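You operate a simulated robot arm through the tools that you are given. There is no shell and no other tool. Be economical: measure what you need, move in short steps, check, and stop when the job is done.

You are at the controls of a simulated robot arm. One attempt, no reset.

Task
Swap in the blue card and set heat and speed from it.
Fine: the blue card goes on the yellow pad, the orange card on the desk top.

It is judged by the outcome, as a careful person would: the job done as asked, and still so three seconds after it is handed in. It fails if anything else is knocked over, pushed out of place, dropped, spilled or broken.

Robot
A 6-joint arm with a two-finger gripper, fixed in place. Base frame: the origin is at the foot of the arm, x ahead of it, y to its left, z up; the work surface is at about z = 800. Lengths are in mm, angles in rad, forces in N, time in s.
With the tool pointing down near the work surface it reaches from about 100 to 700 mm from the base axis. Its first joint turns from -1.152 to 1.152 rad. Payload 2.45 kg.
The TCP is the grasp point between the finger pads, 30 mm short of the fingertips. In the tool frame z runs along the fingers and y along their closing line. Largest opening 106 mm; the body of the gripper starts 79 mm behind the TCP.
Orientation is that of the tool frame in the base frame, as a unit quaternion [w, x, y, z]. With the fingers straight down and closing along the base's y, the tool's x points along the base's -x, its y along +y and its z along -z.

Tools
- The arm moves only by the tool play_rows. Its argument "targets" is one flat list of numbers, 6 for each row, row after row: the shift along the tool's x, y, z in units of 150 mm (1.0 is 150 mm), then the turn, a rotation vector about the tool's x, y, z in units of 90 degrees (1.0 is 90 degrees). In form: [tx, ty, tz, ax, ay, az, tx, ty, tz, ax, ay, az, ...]. A call has 1 to 12 rows; each row is the pose to reach, as a shift and turn from the pose commanded when the call began, along the tool's axes at that moment. "grip" is the closure, from 0 (fully open) to 1 (shut), set as the call begins (left out, the last holds). A call with a number of a shift or a turn outside -1 to 1 is refused whole. A row lasts 0.2 s, in which the tool goes at most 50 mm and 0.15 rad; a call with a longer step from one row to the next is refused whole, and so is a gripper value outside its range. Where a pose cannot be reached the arm comes as near as it can. A force on the tool above 40 N (or 10 N above the force at the start of the call, whichever is more), or a blocked arm, ends the call early, and 0.2 s more pass. Each finger travels about 153 mm/s and halts on what it meets, pressing with about 42 N; the grip force reading is that of the motor and also rises with nothing between the fingers. The clock runs only during rows and for 0.2 s after the last one: add rows that repeat a pose to give the fingers time. It gives the time, the measured TCP pose, the force on the tool (base axes), the opening and the grip force at its end, in the units of the frame above (readings bear some noise), with the torque about the TCP (base axes, N m) and any sound that the robot's microphone picked up, and new pictures: "show" is both (left out), scene, wrist or none.
- Cameras (640 x 400 px; columns grow to the right, rows downward): "scene" is fixed at [72.4, 432, 1405]; the picture's right is [-0.56, -0.83, 0.00], its down [-0.48, 0.32, -0.82] and it looks along [0.68, -0.46, -0.57] (base axes); focal length 214 px, centre (320, 200). "wrist" rides on the gripper at [76, -1, -106] in the tool frame; the picture's right is [0.02, 1.00, 0.00], its down [-0.78, 0.02, -0.62] and it looks along [-0.62, 0.01, 0.78] (tool axes); focal length 247 px, centre (320, 200). There is no depth. A picture from a camera that has moved, and an enlarged one, comes with that camera's place and axes in the base frame and with its lens.
- close_up(camera, box): a new picture of the part [left, top, right, bottom] of that camera's present view, enlarged. The clock stands still meanwhile.
- close_job(): hands the job in; it is judged then, once.

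Go step by step. Nothing tells you positions but the pictures and the camera data: compare them with the known pose of the tool, close in by small moves and look again before you grip or let go. The budget is 120 turns and 200 pictures, counting those below and the enlarged ones. Unless the task says otherwise, let go and move clear before handing in, and close with one line.

The tools are called after "Call:" as name(argument=value, ...) on one line, values as JSON. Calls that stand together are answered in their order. play_rows: Moves the arm, as the interface text tells. Its arguments: {"type":"object","properties":{"targets":{"type":"array","items":{"type":"number"}},"grip":{"type":"number"},"show":{"type":"string","enum":["both","scene","wrist","none"]}},"required":["targets"]} The other tools are called the same way: close_up (camera, box) takes an enlarged picture of a part of a camera's view; close_job () hands the job in.

At the start:

```text
time_s: 0.0
tcp_pos: [290.5, 115.3, 1281.3]
orientation: [-0.001, -0.001, 1.0, 0.001]
force: [0.0, -0.1, -0.5]
ft_torque: [-0.03, 0.0, 0.0]
opening: 106.2
gripper_force: 0.1
```

scene: 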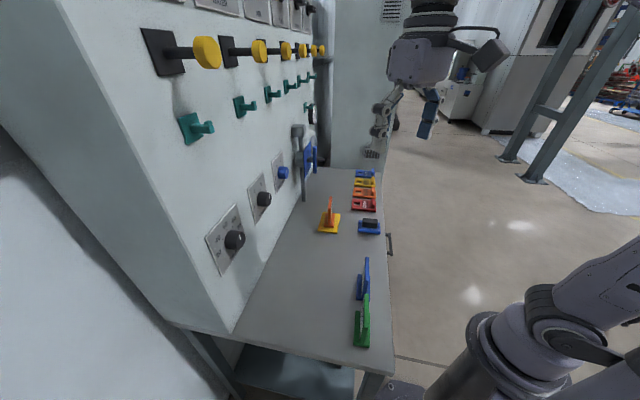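
wrist: 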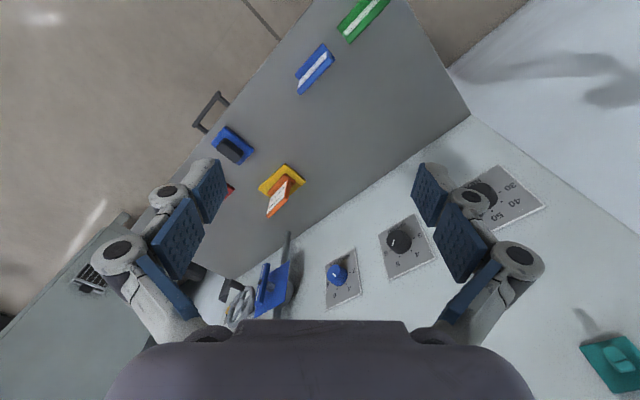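

I see a panel with three knobs, a desk with an orange card standing on a yellow pad, and blue and green cards. I'll look closer at them before moving.

Call:
close_up(camera="scene", box=[190, 120, 410, 260])

Call:
close_up(camera="scene", box=[290, 240, 410, 360])

Call:
close_up(camera="wrist", box=[200, 0, 400, 220])

Call:
close_up(camera="wrist", box=[230, 150, 550, 320])

```text
2.86 times, centred on (300, 190) of scene
camera zoom: at [72.4, 432.0, 1405.0], right [-0.56, -0.83, 0.0], down [-0.48, 0.32, -0.82], along [0.68, -0.46, -0.57], focal length 613 px, centre (377, 229)
```

zoom: 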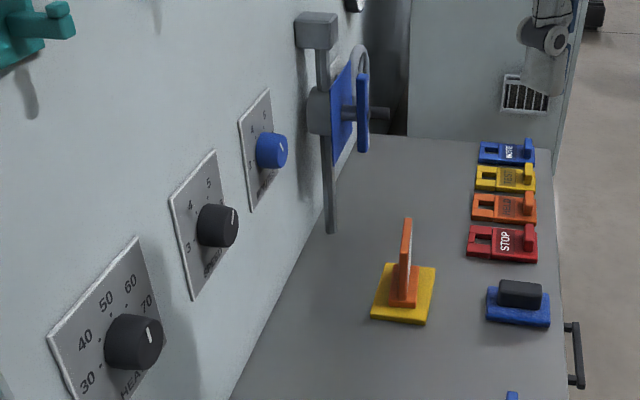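

```text
3.33 times, centred on (350, 300) of scene
camera zoom: at [72.4, 432.0, 1405.0], right [-0.56, -0.83, 0.0], down [-0.48, 0.32, -0.82], along [0.68, -0.46, -0.57], focal length 715 px, centre (220, -133)
```

zoom: 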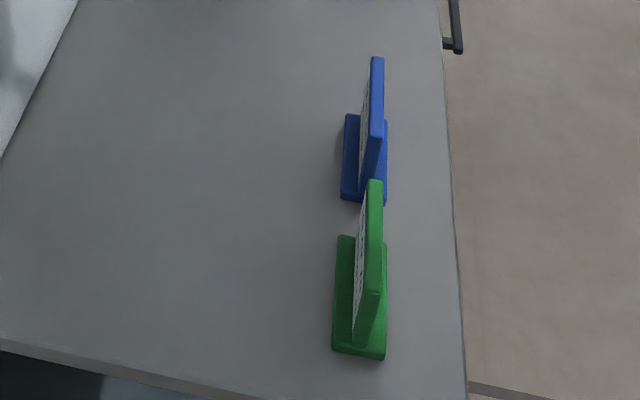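

```text
1.82 times, centred on (300, 110) of wrist
camera zoom: at [214.0, 114.3, 1388.1], right [-0.02, 1.0, 0.0], down [0.78, 0.02, 0.62], along [0.62, 0.01, -0.78], focal length 449 px, centre (356, 364)
```

zoom: 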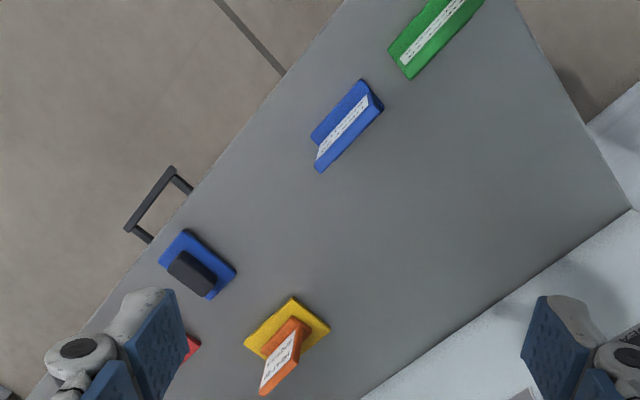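

```text
2.00 times, centred on (390, 235) of wrist
camera zoom: at [214.0, 114.3, 1388.1], right [-0.02, 1.0, 0.0], down [0.78, 0.02, 0.62], along [0.62, 0.01, -0.78], focal length 494 px, centre (180, 130)
```

zoom: 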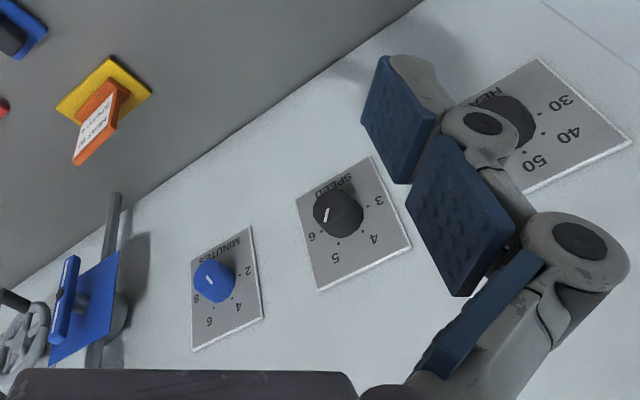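

I estimate the pad at about (623, 10), the blue card at about (318, 102), and the panel normal at about (-0.74, -0.67). Next I'll zoom tightly to try to read the blue card and inspect the pad and knobs.

Call:
close_up(camera="scene", box=[345, 250, 385, 305])

Call:
close_up(camera="wrist", box=[280, 35, 350, 100])

Call:
close_up(camera="wrist", box=[240, 150, 320, 230])

Call:
close_up(camera="scene", box=[305, 185, 355, 245])

Call:
close_up(camera="scene", box=[200, 165, 280, 285])

```text
7.27 times, centred on (365, 278) of scene
camera zoom: at [72.4, 432.0, 1405.0], right [-0.56, -0.83, 0.0], down [-0.48, 0.32, -0.82], along [0.68, -0.46, -0.57], focal length 1560 px, centre (-7, -364)
```

zoom: 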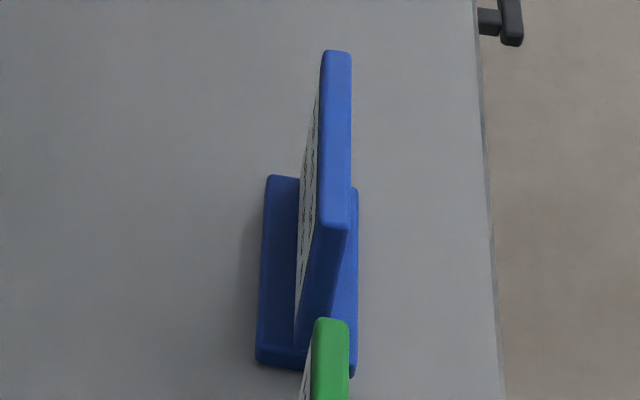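

```text
6.15 times, centred on (315, 68) of wrist
camera zoom: at [214.0, 114.3, 1388.1], right [-0.02, 1.0, 0.0], down [0.78, 0.02, 0.62], along [0.62, 0.01, -0.78], focal length 1520 px, centre (351, 1015)
```

zoom: 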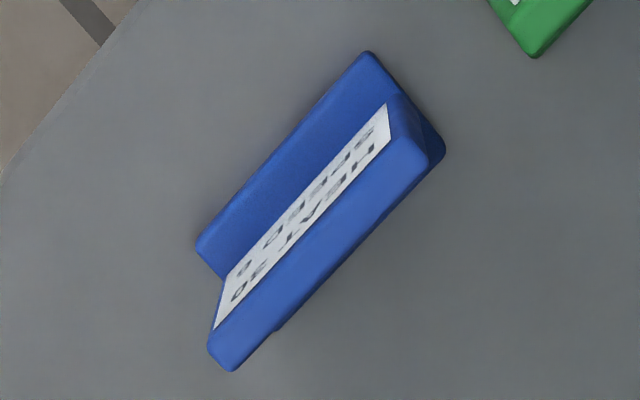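

```text
5.00 times, centred on (280, 190) of wrist
camera zoom: at [214.0, 114.3, 1388.1], right [-0.02, 1.0, 0.0], down [0.78, 0.02, 0.62], along [0.62, 0.01, -0.78], focal length 1235 px, centre (520, 250)
```

zoom: 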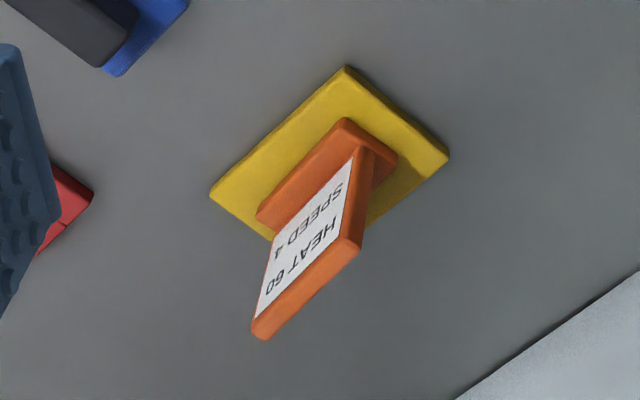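

```text
6.67 times, centred on (330, 215) of scene
camera zoom: at [72.4, 432.0, 1405.0], right [-0.56, -0.83, 0.0], down [-0.48, 0.32, -0.82], along [0.68, -0.46, -0.57], focal length 1430 px, centre (253, 100)
```

zoom: 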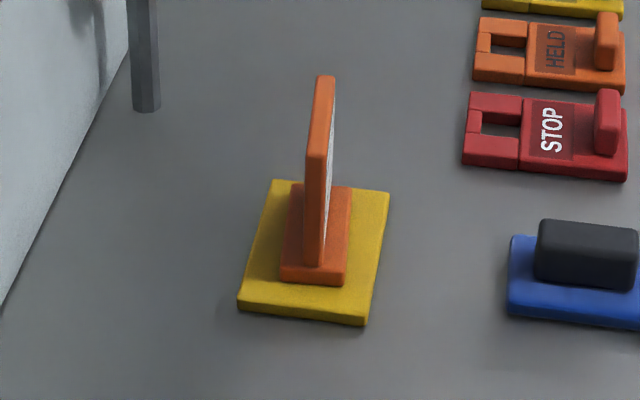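

```text
3.33 times, centred on (240, 225) of scene
camera zoom: at [72.4, 432.0, 1405.0], right [-0.56, -0.83, 0.0], down [-0.48, 0.32, -0.82], along [0.68, -0.46, -0.57], focal length 715 px, centre (587, 117)
```

zoom: 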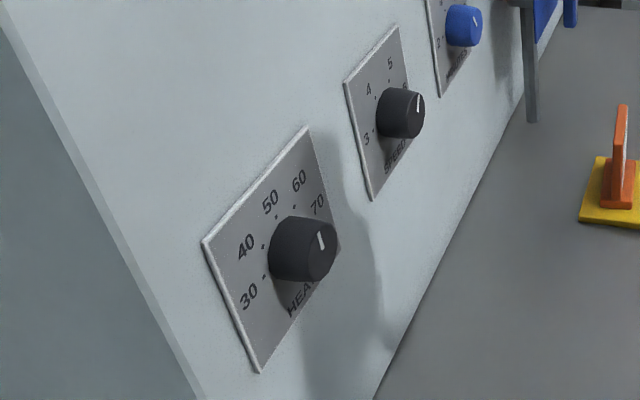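

The orange card stands at the pad centre, roughly (623, 10), with its plate running along (0.71, -0.70). I'll turn the tool 45° about its axis and head toward it.

Call:
play_rows(targets=[-0.1667, -0.0556, 0.1333, 0, 0, 0.0833, -0.3333, -0.1111, 0.2667, 0, 0, 0.1667, -0.5, -0.1667, 0.4, 0, 0, 0.25, -0.6667, -0.2222, 0.5333, 0, 0, 0.3333, -0.8333, -0.2778, 0.6667, 0, 0, 0.4167, -1, -0.3333, 0.8, 0, 0, 0.5, -1, -0.3333, 0.8, 0, 0, 0.5], grip=0.4)

```text
time_s: 1.6
tcp_pos: [438.5, 64.8, 1158.1]
orientation: [0.0, 0.382, 0.924, 0.001]
force: [1.0, 0.0, 0.5]
ft_torque: [0.01, -0.02, -0.03]
opening: 63.6
gripper_force: 0.1
camera wrist: at [383.9, 118.6, 1266.1], right [0.69, 0.72, 0.0], down [0.57, -0.54, 0.62], along [0.45, -0.43, -0.78], focal length 247 px, centre (320, 200)
```

scene: 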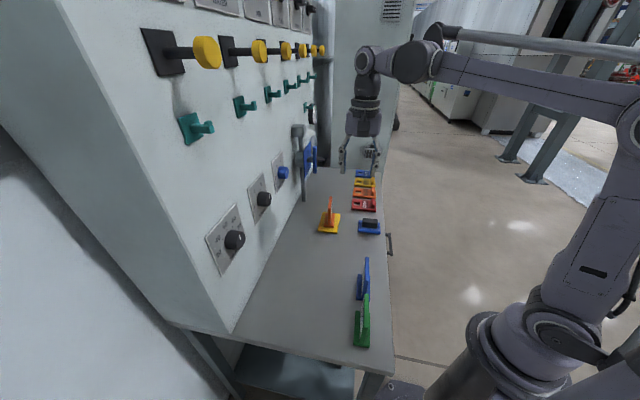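
wrist: 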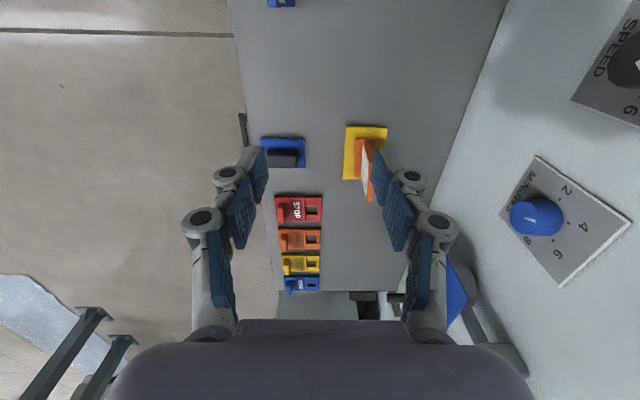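

The orientation is aligned with the pad. I'll continue toward a point above the orange card.

Call:
play_rows(targets=[-0.2, 0.11, 0.18, 0, 0, 0, -0.4, 0.22, 0.36, 0, 0, 0, -0.6, 0.33, 0.54, 0, 0, 0, -0.8, 0.44, 0.72, 0, 0, 0, -1, 0.55, 0.9, 0, 0, 0, -1, 0.55, 0.9, 0, 0, 0])

```text
time_s: 3.0
tcp_pos: [603.9, 18.5, 1026.3]
orientation: [0.0, 0.383, 0.924, 0.0]
force: [-1.0, -0.1, 0.2]
ft_torque: [0.0, -0.02, 0.02]
opening: 63.6
gripper_force: 0.1
camera wrist: at [548.4, 71.2, 1132.9], right [0.69, 0.72, 0.0], down [0.57, -0.54, 0.62], along [0.45, -0.43, -0.78], focal length 247 px, centre (320, 200)
```

scene: 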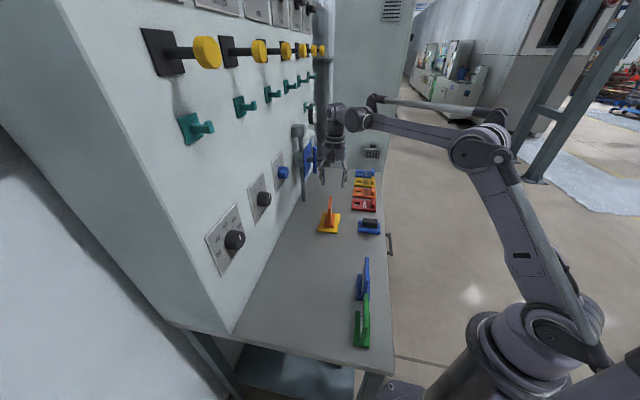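
wrist: 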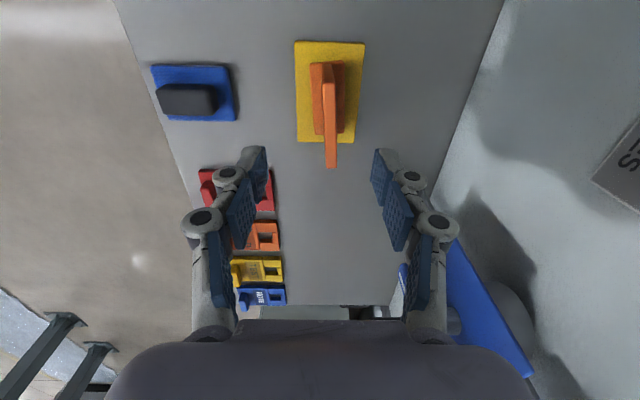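

The card top lies near (620, 14.5). I'll align over it and lower partway, then check.

Call:
play_rows(targets=[-0.0947, 0.0573, 0, 0, 0, 0, -0.0947, 0.0573, 0.2, 0, 0, 0, -0.0947, 0.0573, 0.4, 0, 0, 0, -0.0947, 0.0573, 0.6, 0, 0, 0, -0.0947, 0.0573, 0.6, 0, 0, 0], grip=0.4)

Call:
close_up(camera="scene", box=[290, 140, 390, 240])

```text
time_s: 4.2
tcp_pos: [621.2, 15.1, 936.1]
orientation: [0.001, 0.381, 0.924, 0.001]
force: [-0.7, 0.3, -0.2]
ft_torque: [0.04, 0.02, 0.0]
opening: 63.5
gripper_force: 0.1
camera wrist: at [565.5, 67.5, 1043.4], right [0.69, 0.72, 0.0], down [0.57, -0.54, 0.62], along [0.45, -0.43, -0.78], focal length 247 px, centre (320, 200)
```

scene: 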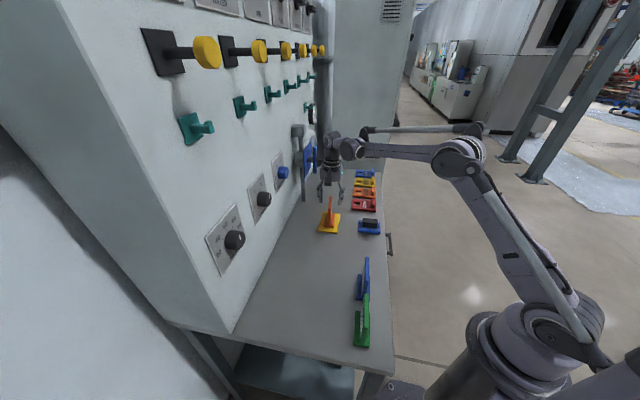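
wrist: 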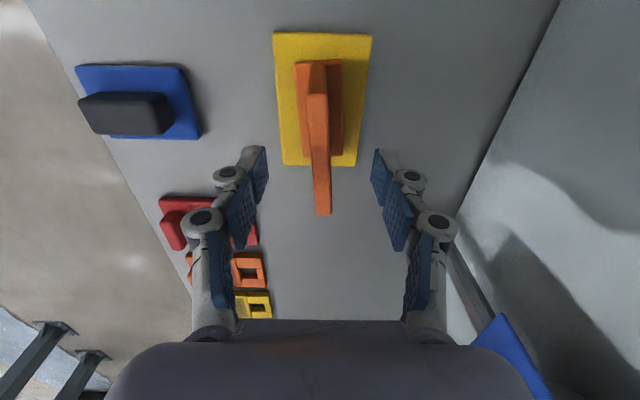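

```text
4.00 times, centred on (340, 190) of scene
camera zoom: at [72.4, 432.0, 1405.0], right [-0.56, -0.83, 0.0], down [-0.48, 0.32, -0.82], along [0.68, -0.46, -0.57], focal length 858 px, centre (240, 240)
```

zoom: 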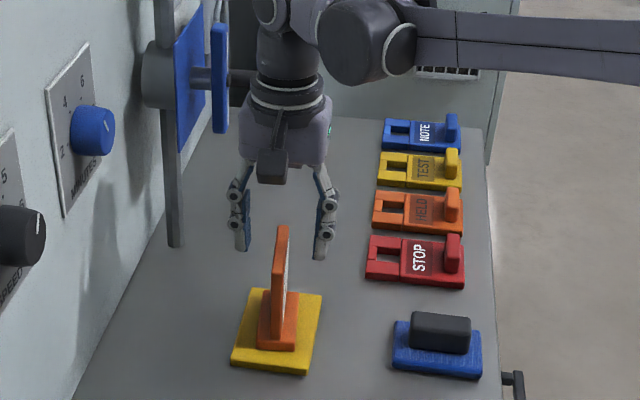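

The card is centred between the fingers to within about 1 mm. I'll descend to z≈878 and then grip.

Call:
play_rows(targets=[0.03, -0.005, 0.13, 0, 0, 0, 0.03, -0.005, 0.26, 0, 0, 0, 0.03, -0.005, 0.387, 0, 0, 0, 0.03, -0.005, 0.387, 0, 0, 0])

Call:
close_up(camera="scene", box=[290, 150, 390, 250])

```text
time_s: 5.2
tcp_pos: [617.6, 16.2, 878.2]
orientation: [0.0, 0.382, 0.924, 0.001]
force: [0.2, 0.1, 0.0]
ft_torque: [-0.03, -0.02, 0.0]
opening: 63.8
gripper_force: 0.0
camera wrist: at [561.4, 69.2, 985.0], right [0.69, 0.72, 0.0], down [0.57, -0.54, 0.62], along [0.45, -0.43, -0.78], focal length 247 px, centre (320, 200)
```

scene: 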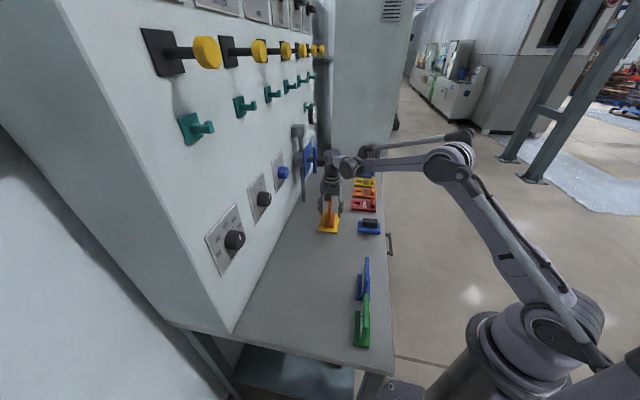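
wrist: 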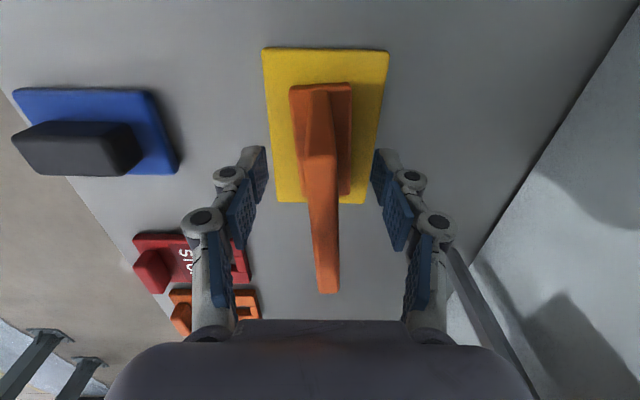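

```text
4.00 times, centred on (340, 200) of scene
camera zoom: at [72.4, 432.0, 1405.0], right [-0.56, -0.83, 0.0], down [-0.48, 0.32, -0.82], along [0.68, -0.46, -0.57], focal length 858 px, centre (240, 200)
```

zoom: 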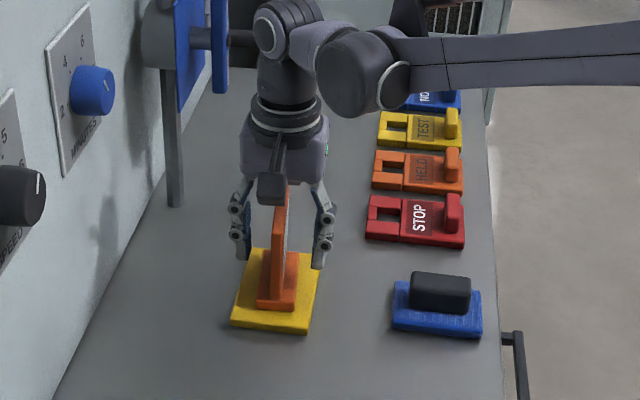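

The plate is turned about 4° relative to the fingers. I'll rotate to match and close.

Call:
play_rows(targets=[0, 0.015, 0, 0, 0, -0.04, 0, 0.015, 0, 0, 0, -0.04], show="none")

Call:
play_rows(targets=[0, 0, 0, 0, 0, 0, 0, 0, 0, 0, 0, 0, 0, 0, 0, 0, 0, 0], grip=1, show="wrist")

```text
time_s: 5.8
tcp_pos: [619.4, 19.0, 877.6]
orientation: [0.0, 0.352, 0.936, 0.001]
force: [0.1, -0.2, 0.2]
ft_torque: [0.03, 0.03, -0.01]
opening: 63.6
gripper_force: 0.0
```

```text
time_s: 6.6
tcp_pos: [618.8, 18.2, 878.6]
orientation: [0.001, 0.353, 0.936, 0.001]
force: [-0.3, -0.8, 2.4]
ft_torque: [0.0, 0.0, 0.02]
opening: 11.1
gripper_force: 38.4
camera wrist: at [560.2, 67.8, 985.5], right [0.64, 0.76, 0.0], down [0.6, -0.51, 0.62], along [0.48, -0.4, -0.78], focal length 247 px, centre (320, 200)
```

wrist: 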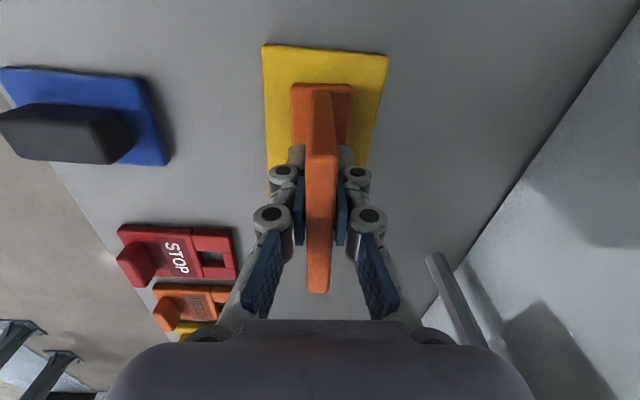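

The card is gripped at an 11 mm opening. I'll lift it and carry it back toward a free desk spot at about (438, 141).

Call:
play_rows(targets=[0, 0, -0.1, 0, 0, 0, 0, 0, -0.3, 0, 0, 0, 0, 0, -0.5, 0, 0, 0, 0.1, 0, -0.6, 0, 0, 0, 0.35, 0, -0.6, 0, 0, 0, 0.6, -0.05, -0.6, 0, 0, 0, 0.85, -0.1, -0.6, 0, 0, 0, 1, -0.15, -0.6, 0, 0, 0, 1, -0.15, -0.6, 0, 0, 0])

```text
time_s: 8.6
tcp_pos: [491.1, 101.6, 968.0]
orientation: [0.0, 0.353, 0.936, 0.001]
force: [-0.2, 0.2, -1.0]
ft_torque: [0.03, -0.01, 0.0]
opening: 10.8
gripper_force: 38.7
camera wrist: at [432.1, 149.8, 1074.8], right [0.64, 0.76, 0.0], down [0.6, -0.51, 0.62], along [0.48, -0.4, -0.78], focal length 247 px, centre (320, 200)
```

scene: 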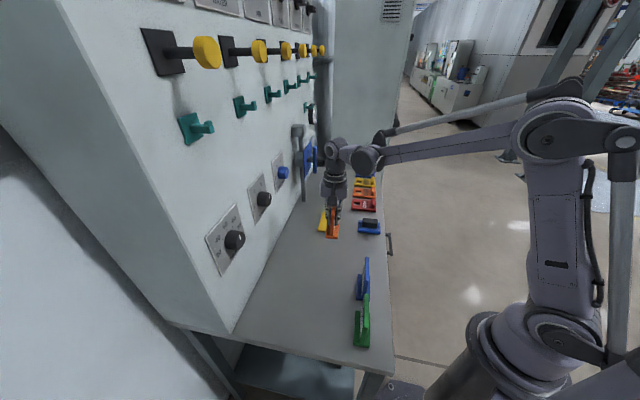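
wrist: 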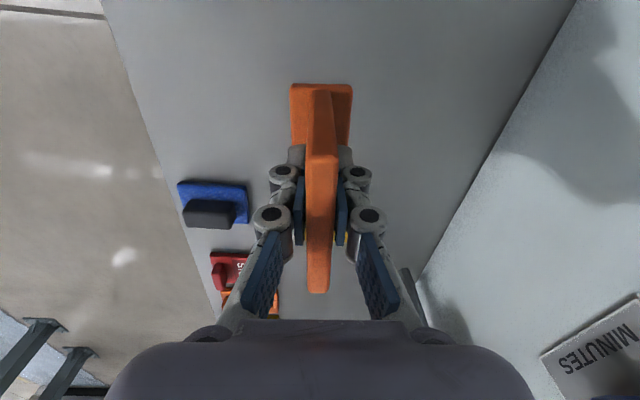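

The orange card is lifted. I'll move to the drop spot and lower it to just above the desk.

Call:
play_rows(targets=[0.2, -0.02, 0, 0, 0, 0, 0.4, -0.04, 0, 0, 0, 0, 0.44, -0.04, 0.2, 0, 0, 0, 0.44, -0.04, 0.4, 0, 0, 0, 0.44, -0.04, 0.553, 0, 0, 0, 0.44, -0.04, 0.553, 0, 0, 0])

Call:
close_up(camera="scene", box=[290, 180, 390, 280])

```text
time_s: 10.0
tcp_pos: [438.6, 141.4, 884.9]
orientation: [0.0, 0.353, 0.936, 0.001]
force: [0.2, -0.6, -1.0]
ft_torque: [0.02, 0.07, -0.04]
opening: 11.2
gripper_force: 38.4
camera wrist: at [380.1, 190.3, 992.3], right [0.64, 0.76, 0.0], down [0.6, -0.51, 0.62], along [0.48, -0.4, -0.78], focal length 247 px, centre (320, 200)
```

scene: 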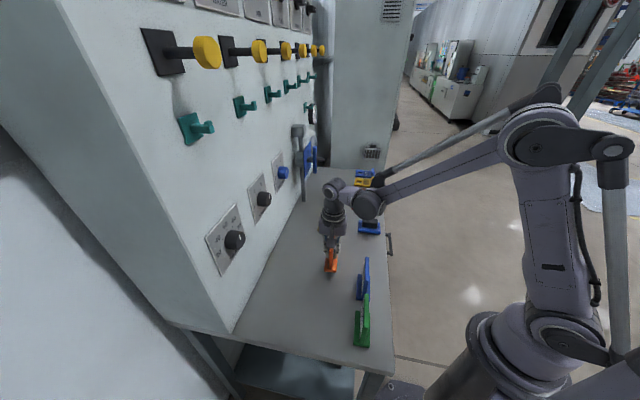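
wrist: 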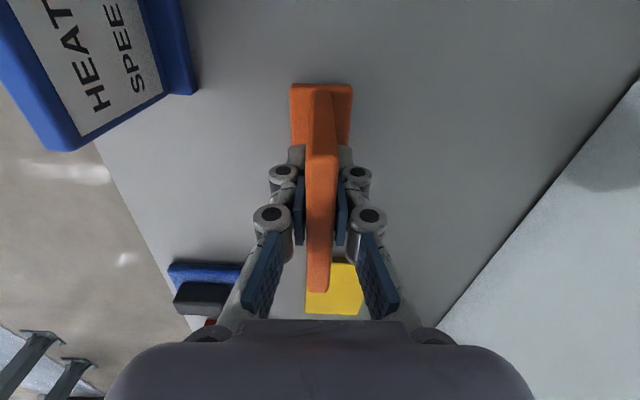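

```text
4.00 times, centred on (340, 230) of scene
camera zoom: at [72.4, 432.0, 1405.0], right [-0.56, -0.83, 0.0], down [-0.48, 0.32, -0.82], along [0.68, -0.46, -0.57], focal length 858 px, centre (240, 80)
```

zoom: 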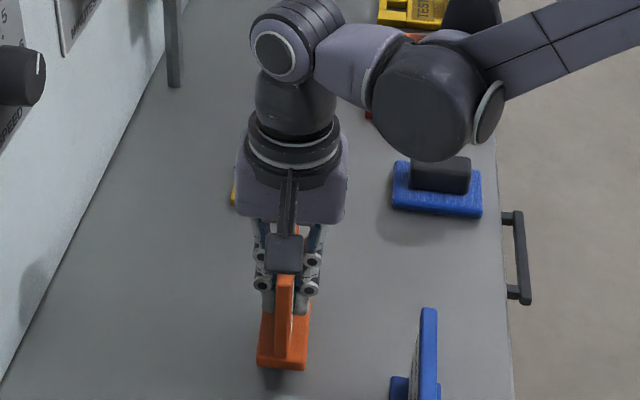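

The card is just above clear desk. I'll lower it in small steps and watch the force.

Call:
play_rows(targets=[0, 0, 0.03, 0, 0, 0, 0, 0, 0.06, 0, 0, 0, 0, 0, 0.08, 0, 0, 0], show="none")

Call:
close_up(camera="scene", box=[310, 240, 350, 280])

```text
time_s: 10.8
tcp_pos: [438.1, 140.3, 874.0]
orientation: [0.0, 0.352, 0.936, 0.001]
force: [-0.3, 0.6, -0.3]
ft_torque: [0.01, -0.02, -0.02]
opening: 11.1
gripper_force: 38.0
```

```text
10.00 times, centred on (330, 260) of scene
camera zoom: at [72.4, 432.0, 1405.0], right [-0.56, -0.83, 0.0], down [-0.48, 0.32, -0.82], along [0.68, -0.46, -0.57], focal length 2145 px, centre (220, -400)
```

zoom: 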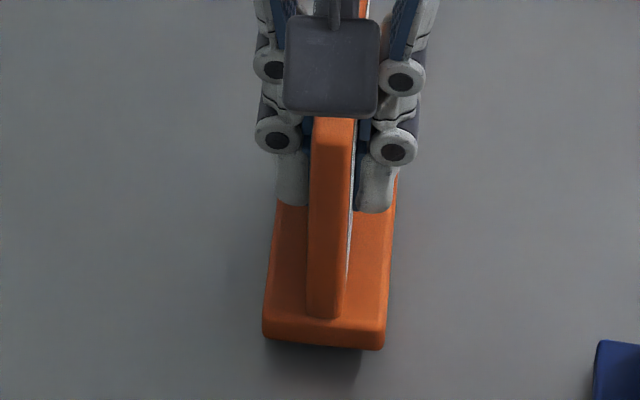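

Call:
play_rows(targets=[0, 0, 0.013, 0, 0, 0, 0, 0, 0.026, 0, 0, 0, 0, 0, 0.026, 0, 0, 0], show="none")

Call:
close_up(camera="scene", box=[310, 240, 350, 280])

```text
time_s: 11.6
tcp_pos: [438.0, 140.1, 870.5]
orientation: [-0.001, 0.352, 0.936, 0.001]
force: [-0.3, -0.3, -0.6]
ft_torque: [0.04, 0.0, -0.01]
opening: 11.1
gripper_force: 38.5
```

```text
10.00 times, centred on (330, 260) of scene
camera zoom: at [72.4, 432.0, 1405.0], right [-0.56, -0.83, 0.0], down [-0.48, 0.32, -0.82], along [0.68, -0.46, -0.57], focal length 2145 px, centre (220, -400)
```

zoom: 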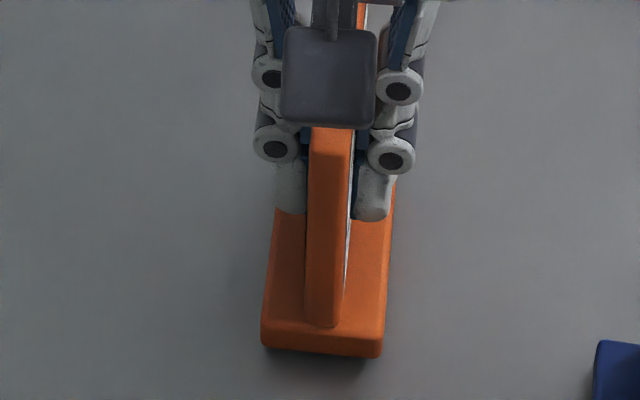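

The shadow shows a small gap and the force still reads free. I'll go a few mm lower.

Call:
play_rows(targets=[0, 0, 0.01, 0, 0, 0, 0, 0, 0.02, 0, 0, 0, 0, 0, 0.02, 0, 0, 0], show="none")

Call:
close_up(camera="scene", box=[310, 240, 350, 280])

```text
time_s: 12.4
tcp_pos: [438.4, 141.9, 866.5]
orientation: [0.001, 0.353, 0.936, 0.0]
force: [1.0, 0.0, 1.8]
ft_torque: [-0.04, -0.03, -0.03]
opening: 11.0
gripper_force: 38.2
```

```text
10.00 times, centred on (330, 260) of scene
camera zoom: at [72.4, 432.0, 1405.0], right [-0.56, -0.83, 0.0], down [-0.48, 0.32, -0.82], along [0.68, -0.46, -0.57], focal length 2145 px, centre (220, -400)
```

zoom: 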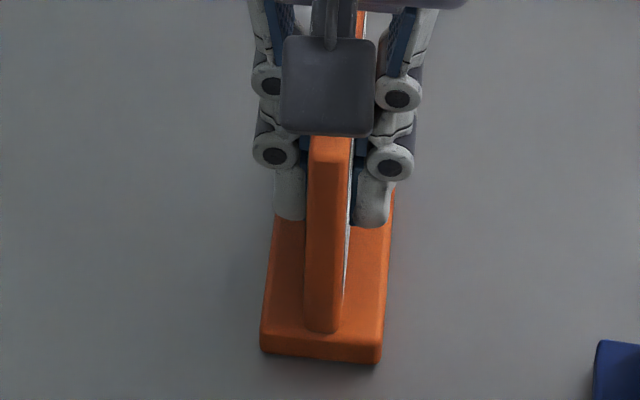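

Contact has begun: fz rose to 1.8 N with the card at TCP z ≈ 867. I'll press a hair further, then open.

Call:
play_rows(targets=[0, 0, 0.005, 0, 0, 0, 0, 0, 0.005, 0, 0, 0], show="none")

Call:
play_rows(targets=[0, 0, 0, 0, 0, 0, 0, 0, 0, 0, 0, 0], grip=0.55, show="wrist")

```text
time_s: 13.0
tcp_pos: [438.6, 141.2, 865.9]
orientation: [0.001, 0.352, 0.936, 0.001]
force: [1.3, 3.4, 25.5]
ft_torque: [0.0, -0.11, 0.01]
opening: 11.2
gripper_force: 38.2
```

```text
time_s: 13.6
tcp_pos: [438.7, 140.6, 865.2]
orientation: [0.0, 0.353, 0.935, 0.001]
force: [-0.1, 0.0, 0.0]
ft_torque: [0.01, -0.02, 0.01]
opening: 47.6
gripper_force: 0.1
camera wrist: at [379.9, 189.9, 972.6], right [0.64, 0.76, 0.0], down [0.6, -0.51, 0.62], along [0.48, -0.4, -0.78], focal length 247 px, centre (320, 200)
```

wrist: 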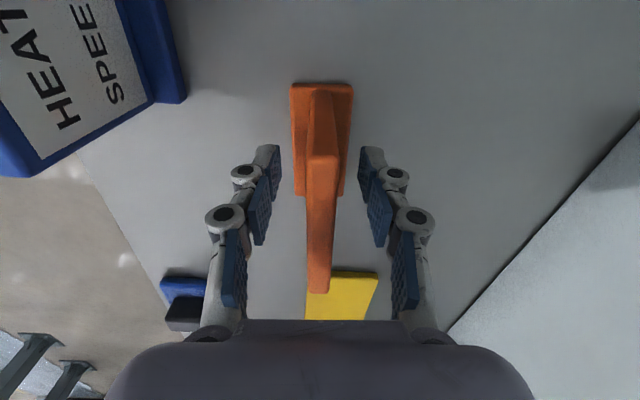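

The orange card stands on the desk. I'll lift clear and move above the blue card.

Call:
play_rows(targets=[0, 0, -0.2, 0, 0, 0, 0, 0, -0.5, 0, 0, 0, 0, 0, -0.8, 0, 0, 0, 0, 0, -1, 0, 0, 0, 0.15, -0.25, -1, 0, 0, 0, 0.3, -0.5, -1, 0, 0, 0.02, 0.424, -0.71, -1, 0, 0, 0.04, 0.424, -0.71, -1, 0, 0, 0.04], grip=0.4)

Call:
close_up(camera="wrist", box=[240, 20, 400, 180])

```text
time_s: 15.4
tcp_pos: [316.8, 102.9, 1017.6]
orientation: [0.0, 0.383, 0.924, 0.0]
force: [1.5, 0.2, -0.5]
ft_torque: [0.02, -0.01, -0.02]
opening: 63.7
gripper_force: 0.1
camera wrist: at [262.7, 156.0, 1124.0], right [0.69, 0.72, 0.0], down [0.57, -0.54, 0.62], along [0.45, -0.43, -0.78], focal length 247 px, centre (320, 200)
```

scene: 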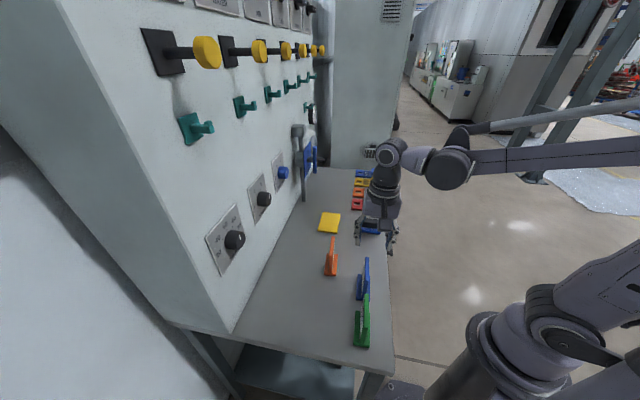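
wrist: 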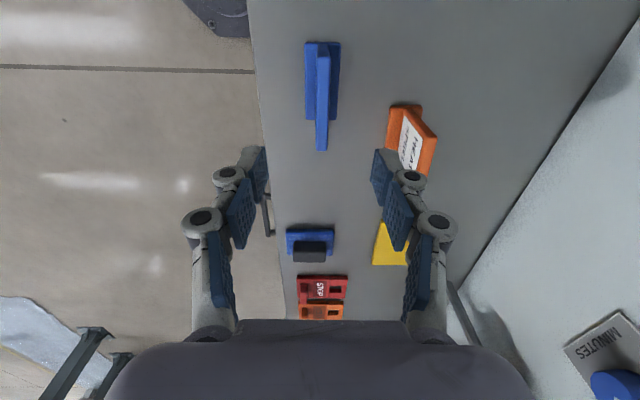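

```text
2.50 times, centred on (320, 100) of wrist
camera zoom: at [262.7, 156.0, 1124.0], right [0.69, 0.72, 0.0], down [0.57, -0.54, 0.62], along [0.45, -0.43, -0.78], focal length 617 px, centre (320, 450)
```

zoom: 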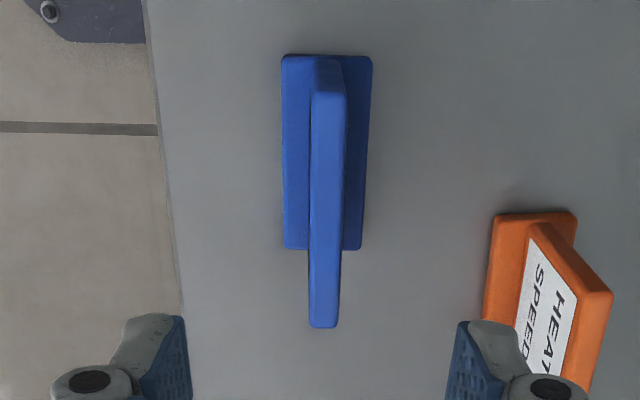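

The blue card sits at about (314, 110), already aligned with the fingers. I'll descend partway and check.

Call:
play_rows(targets=[0.047, 0.02, 0.2, 0, 0, 0, 0.047, 0.02, 0.4, 0, 0, 0, 0.047, 0.02, 0.6, 0, 0, 0, 0.047, 0.02, 0.6, 0, 0, 0], show="wrist")

Call:
close_up(camera="scene", box=[310, 210, 430, 330])

```text
time_s: 16.4
tcp_pos: [316.0, 108.7, 925.5]
orientation: [0.0, 0.382, 0.924, 0.001]
force: [1.0, 0.7, -0.3]
ft_torque: [0.0, 0.0, 0.0]
opening: 63.8
gripper_force: 0.1
camera wrist: at [261.1, 162.9, 1032.2], right [0.69, 0.72, 0.0], down [0.57, -0.54, 0.62], along [0.45, -0.43, -0.78], focal length 247 px, centre (320, 200)
```

wrist: 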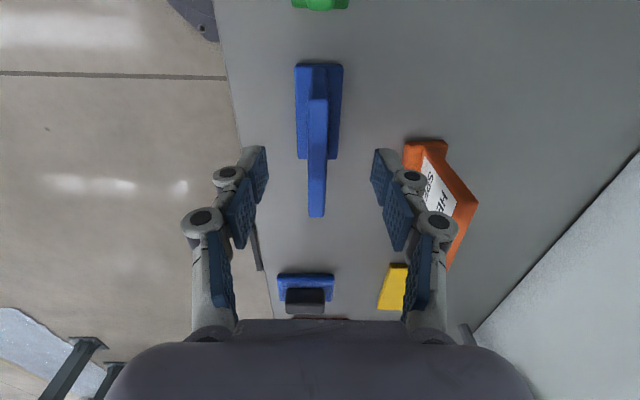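

```text
3.33 times, centred on (370, 270) of scene
camera zoom: at [72.4, 432.0, 1405.0], right [-0.56, -0.83, 0.0], down [-0.48, 0.32, -0.82], along [0.68, -0.46, -0.57], focal length 715 px, centre (153, -33)
```

zoom: 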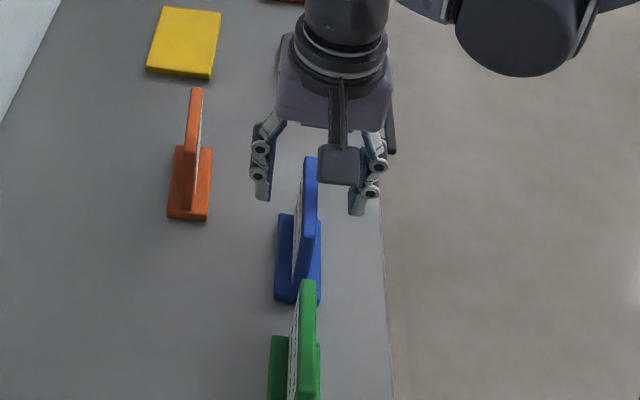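

Alignment is good. I'll descend to z≈868 and grip.

Call:
play_rows(targets=[0.013, 0, 0.13, 0, 0, 0, 0.013, 0, 0.26, 0, 0, 0, 0.013, 0, 0.38, 0, 0, 0, 0.013, 0, 0.38, 0, 0, 0], show="wrist")

Call:
play_rows(targets=[0, 0, 0, 0, 0, 0, 0, 0, 0, 0, 0, 0, 0, 0, 0, 0, 0, 0], grip=1, show="wrist")

```text
time_s: 17.4
tcp_pos: [314.6, 110.3, 867.9]
orientation: [0.0, 0.382, 0.924, 0.001]
force: [0.0, 0.1, 1.0]
ft_torque: [0.02, 0.0, -0.02]
opening: 63.7
gripper_force: 0.0
camera wrist: at [260.0, 163.3, 975.3], right [0.69, 0.72, 0.0], down [0.57, -0.54, 0.62], along [0.45, -0.43, -0.78], focal length 247 px, centre (320, 200)
```

wrist: 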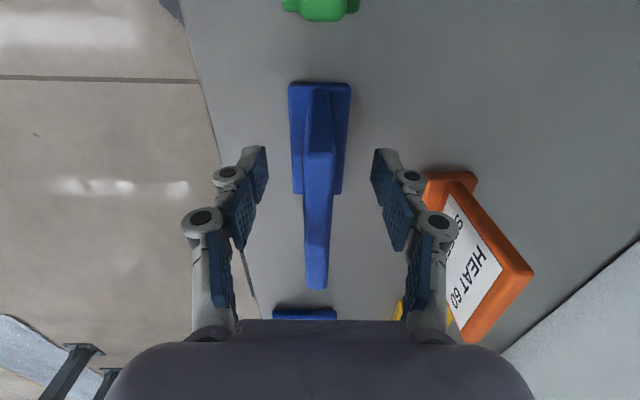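

```text
time_s: 18.2
tcp_pos: [315.1, 110.2, 868.0]
orientation: [0.0, 0.381, 0.924, 0.001]
force: [0.0, -0.8, 0.8]
ft_torque: [-0.01, 0.01, 0.02]
opening: 11.0
gripper_force: 38.0
camera wrist: at [260.0, 163.4, 975.5], right [0.69, 0.72, 0.0], down [0.57, -0.54, 0.62], along [0.45, -0.43, -0.78], focal length 247 px, centre (320, 200)
```

wrist: 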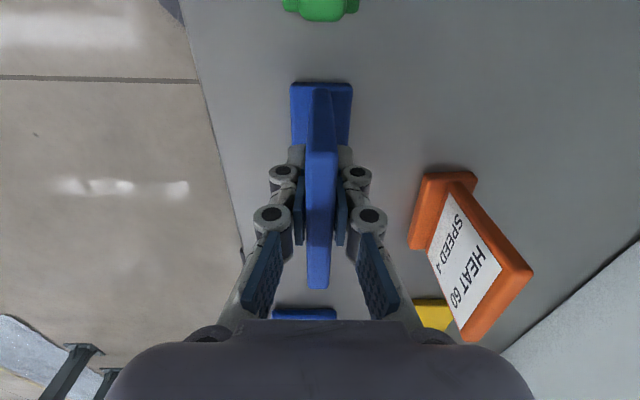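

The blue card is gripped. I'll lift it and head toward the pad.

Call:
play_rows(targets=[0, 0, -0.1, 0, 0, 0, 0, 0, -0.35, 0, 0, 0, 0, 0, -0.65, 0, 0, 0, 0, 0, -0.95, 0, 0, 0, -0.25, 0.12, -0.95, 0, 0, 0, -0.5, 0.25, -0.95, 0, 0, 0, -0.75, 0.37, -0.95, 0, 0, 0, -1, 0.5, -0.95, 0, 0, 0, -1, 0.5, -0.95, 0, 0, 0], show="scene")

Call:
play_rows(targets=[-0.25, 0.12, 0, 0, 0, 0, -0.5, 0.25, 0, 0, 0, 0, -0.75, 0.37, 0, 0, 0, 0, -0.9, 0.46, 0, 0, 0, 0, -0.9, 0.46, 0, 0, 0, 0])

```text
time_s: 20.2
tcp_pos: [473.1, 57.3, 1010.5]
orientation: [0.0, 0.382, 0.924, -0.001]
force: [0.1, 0.2, -1.7]
ft_torque: [0.02, 0.02, 0.0]
opening: 11.3
gripper_force: 38.0
```

scene: 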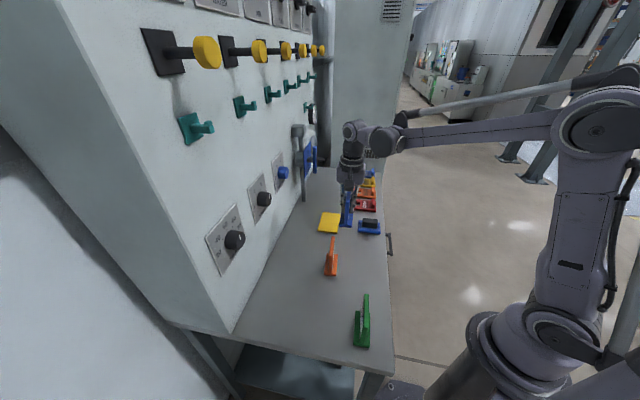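

```text
time_s: 21.4
tcp_pos: [619.8, 13.0, 1011.4]
orientation: [0.0, 0.382, 0.924, 0.0]
force: [-0.3, -0.7, -0.5]
ft_torque: [-0.01, 0.01, -0.02]
opening: 11.0
gripper_force: 38.0
camera wrist: at [564.6, 65.9, 1118.7], right [0.69, 0.72, 0.0], down [0.57, -0.54, 0.62], along [0.45, -0.43, -0.78], focal length 247 px, centre (320, 200)
```

scene: 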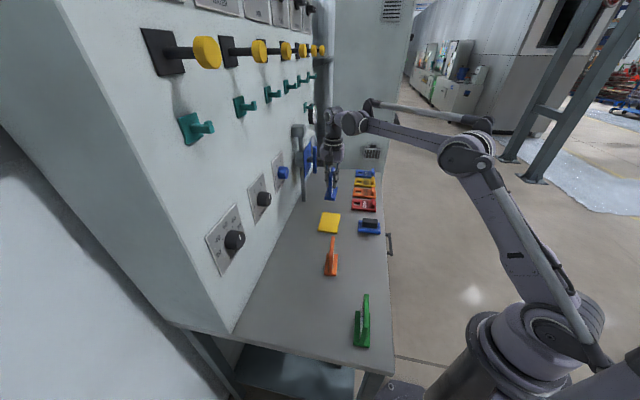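
wrist: 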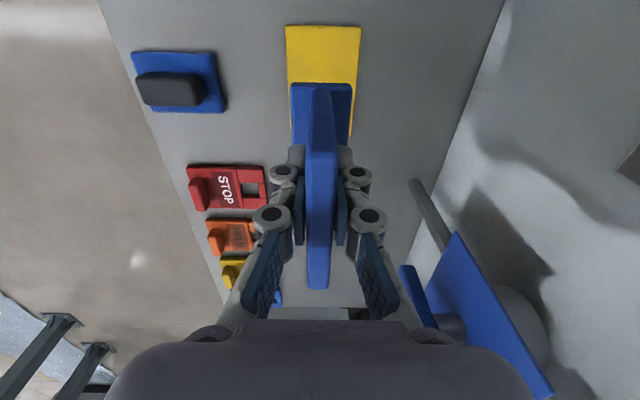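

The pad hasn't moved (centre about (621, 14)) and the card is above it. I'll descend to just above contact.

Call:
play_rows(targets=[-0.003, 0.01, 0.2, 0, 0, 0, -0.003, 0.01, 0.4, 0, 0, 0, -0.003, 0.01, 0.6, 0, 0, 0, -0.003, 0.01, 0.75, 0, 0, 0, -0.003, 0.01, 0.847, 0, 0, 0, -0.003, 0.01, 0.847, 0, 0, 0], show="wrist")

Call:
close_up(camera="scene", box=[305, 185, 355, 245])

```text
time_s: 22.8
tcp_pos: [621.4, 11.9, 884.9]
orientation: [0.0, 0.382, 0.924, 0.0]
force: [0.3, -0.1, -0.3]
ft_torque: [-0.01, 0.01, -0.01]
opening: 11.1
gripper_force: 38.5
camera wrist: at [565.8, 64.8, 991.3], right [0.69, 0.72, 0.0], down [0.57, -0.54, 0.62], along [0.45, -0.43, -0.78], focal length 247 px, centre (320, 200)
```

wrist: 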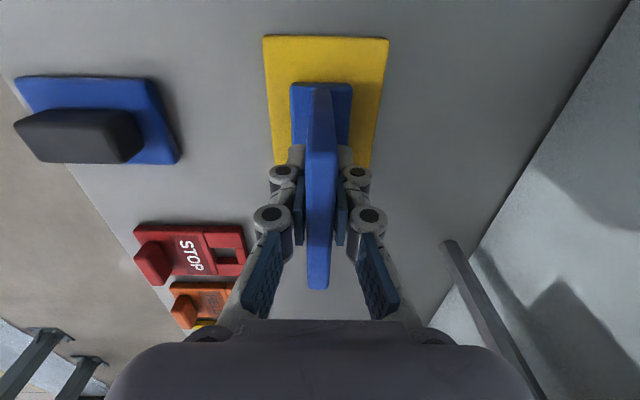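

```text
6.67 times, centred on (330, 215) of scene
camera zoom: at [72.4, 432.0, 1405.0], right [-0.56, -0.83, 0.0], down [-0.48, 0.32, -0.82], along [0.68, -0.46, -0.57], focal length 1430 px, centre (253, 100)
```

zoom: 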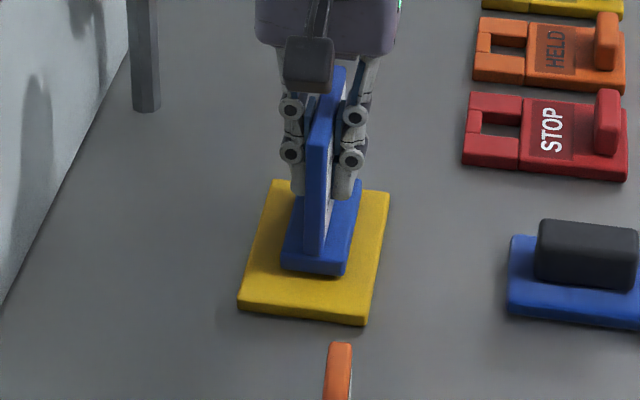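

It's placed well. I'll lower it gently onto the pad.

Call:
play_rows(targets=[0.02, 0, 0.013, 0, 0, 0, 0.02, 0, 0.024, 0, 0, 0, 0.02, 0, 0.024, 0, 0, 0], show="none")

Call:
play_rows(targets=[0, 0, 0.009, 0, 0, 0, 0, 0, 0.009, 0, 0, 0], show="none")

```text
time_s: 23.6
tcp_pos: [618.8, 15.6, 880.8]
orientation: [0.0, 0.382, 0.924, 0.0]
force: [0.7, -0.9, 6.4]
ft_torque: [-0.01, -0.02, -0.02]
opening: 10.9
gripper_force: 38.1
```

```text
time_s: 24.2
tcp_pos: [618.2, 14.4, 880.7]
orientation: [0.001, 0.383, 0.924, 0.001]
force: [2.7, -3.1, 36.3]
ft_torque: [-0.03, 0.0, 0.0]
opening: 10.9
gripper_force: 37.8
```

The card is firmly down on the pad. I'll release and rise clear.

Call:
play_rows(targets=[0, 0, -0.007, 0, 0, 0, 0, 0, -0.007, 0, 0, 0], show="none")

Call:
play_rows(targets=[0, 0, 0, 0, 0, 0, 0, 0, 0, 0, 0, 0, 0, 0, -0.2, 0, 0, 0, 0, 0, -0.5, 0, 0, 0, 0, 0, -0.8, 0, 0, 0, 0, 0, -1, 0, 0, 0, 0, 0, -1, 0, 0, 0], grip=0.5)

Call:
close_up(camera="scene", box=[305, 185, 355, 245])

```text
time_s: 24.8
tcp_pos: [619.3, 14.5, 880.4]
orientation: [0.0, 0.383, 0.924, 0.0]
force: [0.2, -2.6, 24.0]
ft_torque: [-0.22, -0.14, 0.01]
opening: 11.1
gripper_force: 38.0
```

```text
time_s: 26.4
tcp_pos: [617.7, 14.8, 1030.5]
orientation: [0.0, 0.383, 0.924, 0.0]
force: [-0.6, 0.6, 0.6]
ft_torque: [-0.01, 0.02, -0.01]
opening: 52.7
gripper_force: 0.0
camera wrist: at [563.2, 68.8, 1137.5], right [0.69, 0.72, 0.0], down [0.57, -0.54, 0.62], along [0.45, -0.43, -0.78], focal length 247 px, centre (320, 200)
```

scene: 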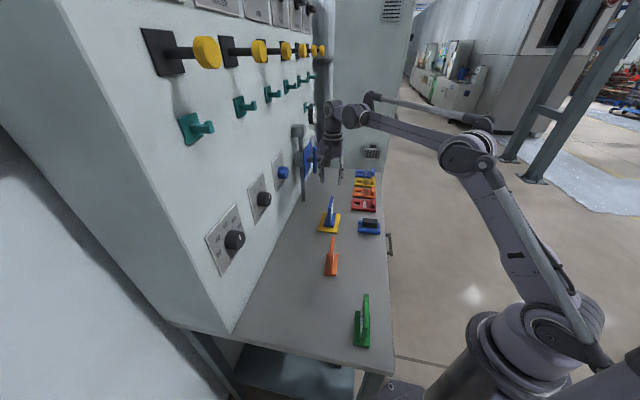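
wrist: 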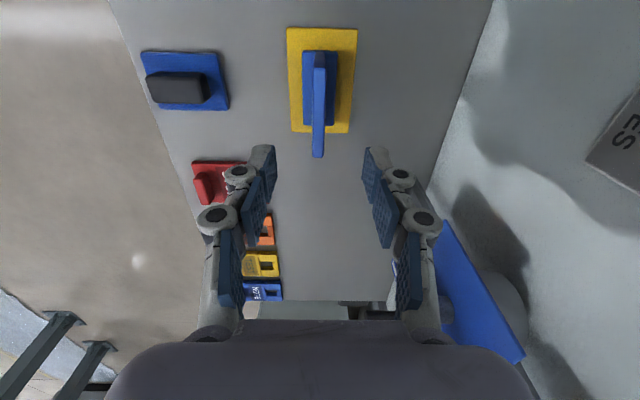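

```text
6.67 times, centred on (330, 215) of scene
camera zoom: at [72.4, 432.0, 1405.0], right [-0.56, -0.83, 0.0], down [-0.48, 0.32, -0.82], along [0.68, -0.46, -0.57], focal length 1430 px, centre (253, 100)
```

zoom: 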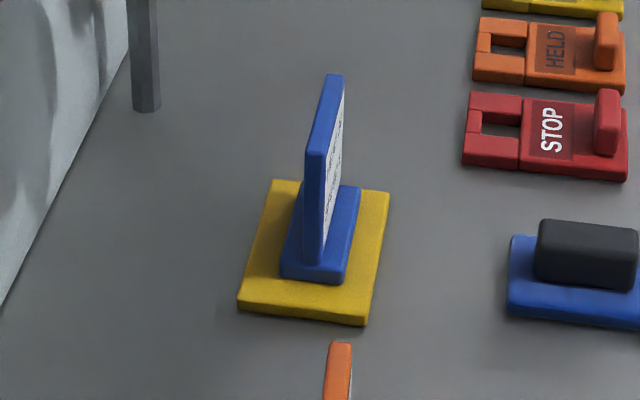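

The blue card is on the pad. I'll retreat toward the robot side, where the wrist camera should be able to read the card.

Call:
play_rows(targets=[0.25, -0.2, -0.1, 0, 0, 0, 0.5, -0.4, -0.2, 0, 0, 0, 0.75, -0.6, -0.3, 0, 0, 0, 1, -0.8, -0.4, 0, 0, 0, 1, -0.8, -0.4, 0, 0, 0], show="wrist")

Call:
close_up(camera="wrist", box=[330, 100, 450, 220])

```text
refused: row 1 steps farther than a row can; nothing moved
```

```text
3.33 times, centred on (390, 160) of wrist
camera zoom: at [563.2, 68.8, 1137.5], right [0.69, 0.72, 0.0], down [0.57, -0.54, 0.62], along [0.45, -0.43, -0.78], focal length 823 px, centre (87, 333)
```

zoom: 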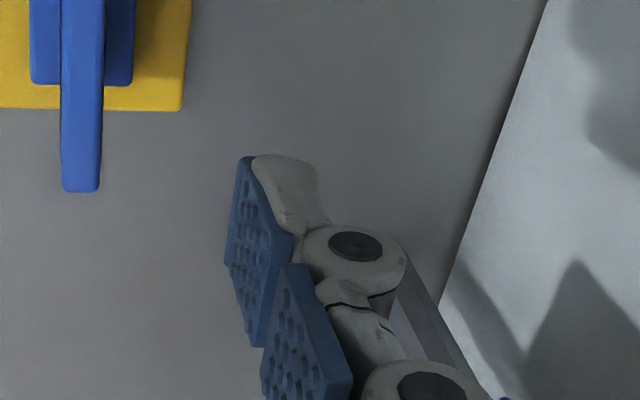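

Call:
play_rows(targets=[0.2, -0.16, -0.08, 0, 0, 0, 0.4, -0.32, -0.16, 0, 0, 0, 0.6, -0.48, -0.24, 0, 0, 0, 0.8, -0.64, -0.32, 0, 0, 0, 1, -0.8, -0.4, 0, 0, 0, 1, -0.8, -0.4, 0, 0, 0], show="wrist")

Call:
close_up(camera="wrist", box=[330, 60, 450, 180])

```text
time_s: 27.8
tcp_pos: [425.9, 36.4, 1090.3]
orientation: [0.001, 0.382, 0.924, 0.001]
force: [-0.1, 0.3, 0.1]
ft_torque: [0.02, -0.01, 0.03]
opening: 53.0
gripper_force: 0.1
camera wrist: at [371.8, 89.2, 1197.1], right [0.69, 0.72, 0.0], down [0.57, -0.54, 0.62], along [0.45, -0.43, -0.78], focal length 247 px, centre (320, 200)
```

wrist: 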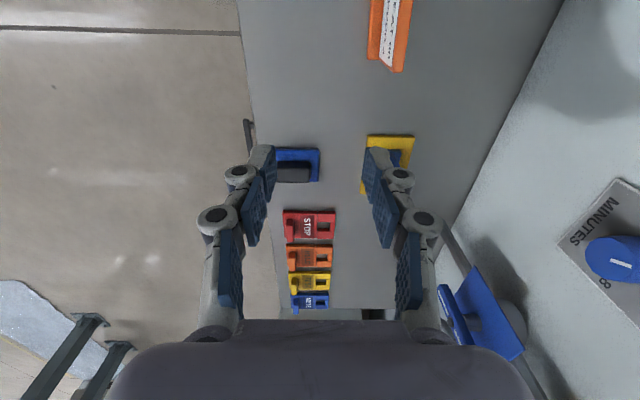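

```text
3.33 times, centred on (390, 120) of wrist
camera zoom: at [371.8, 89.2, 1197.1], right [0.69, 0.72, 0.0], down [0.57, -0.54, 0.62], along [0.45, -0.43, -0.78], focal length 823 px, centre (87, 467)
```

zoom: 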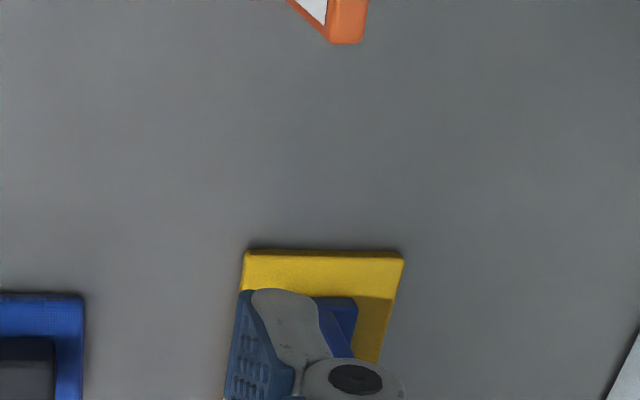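

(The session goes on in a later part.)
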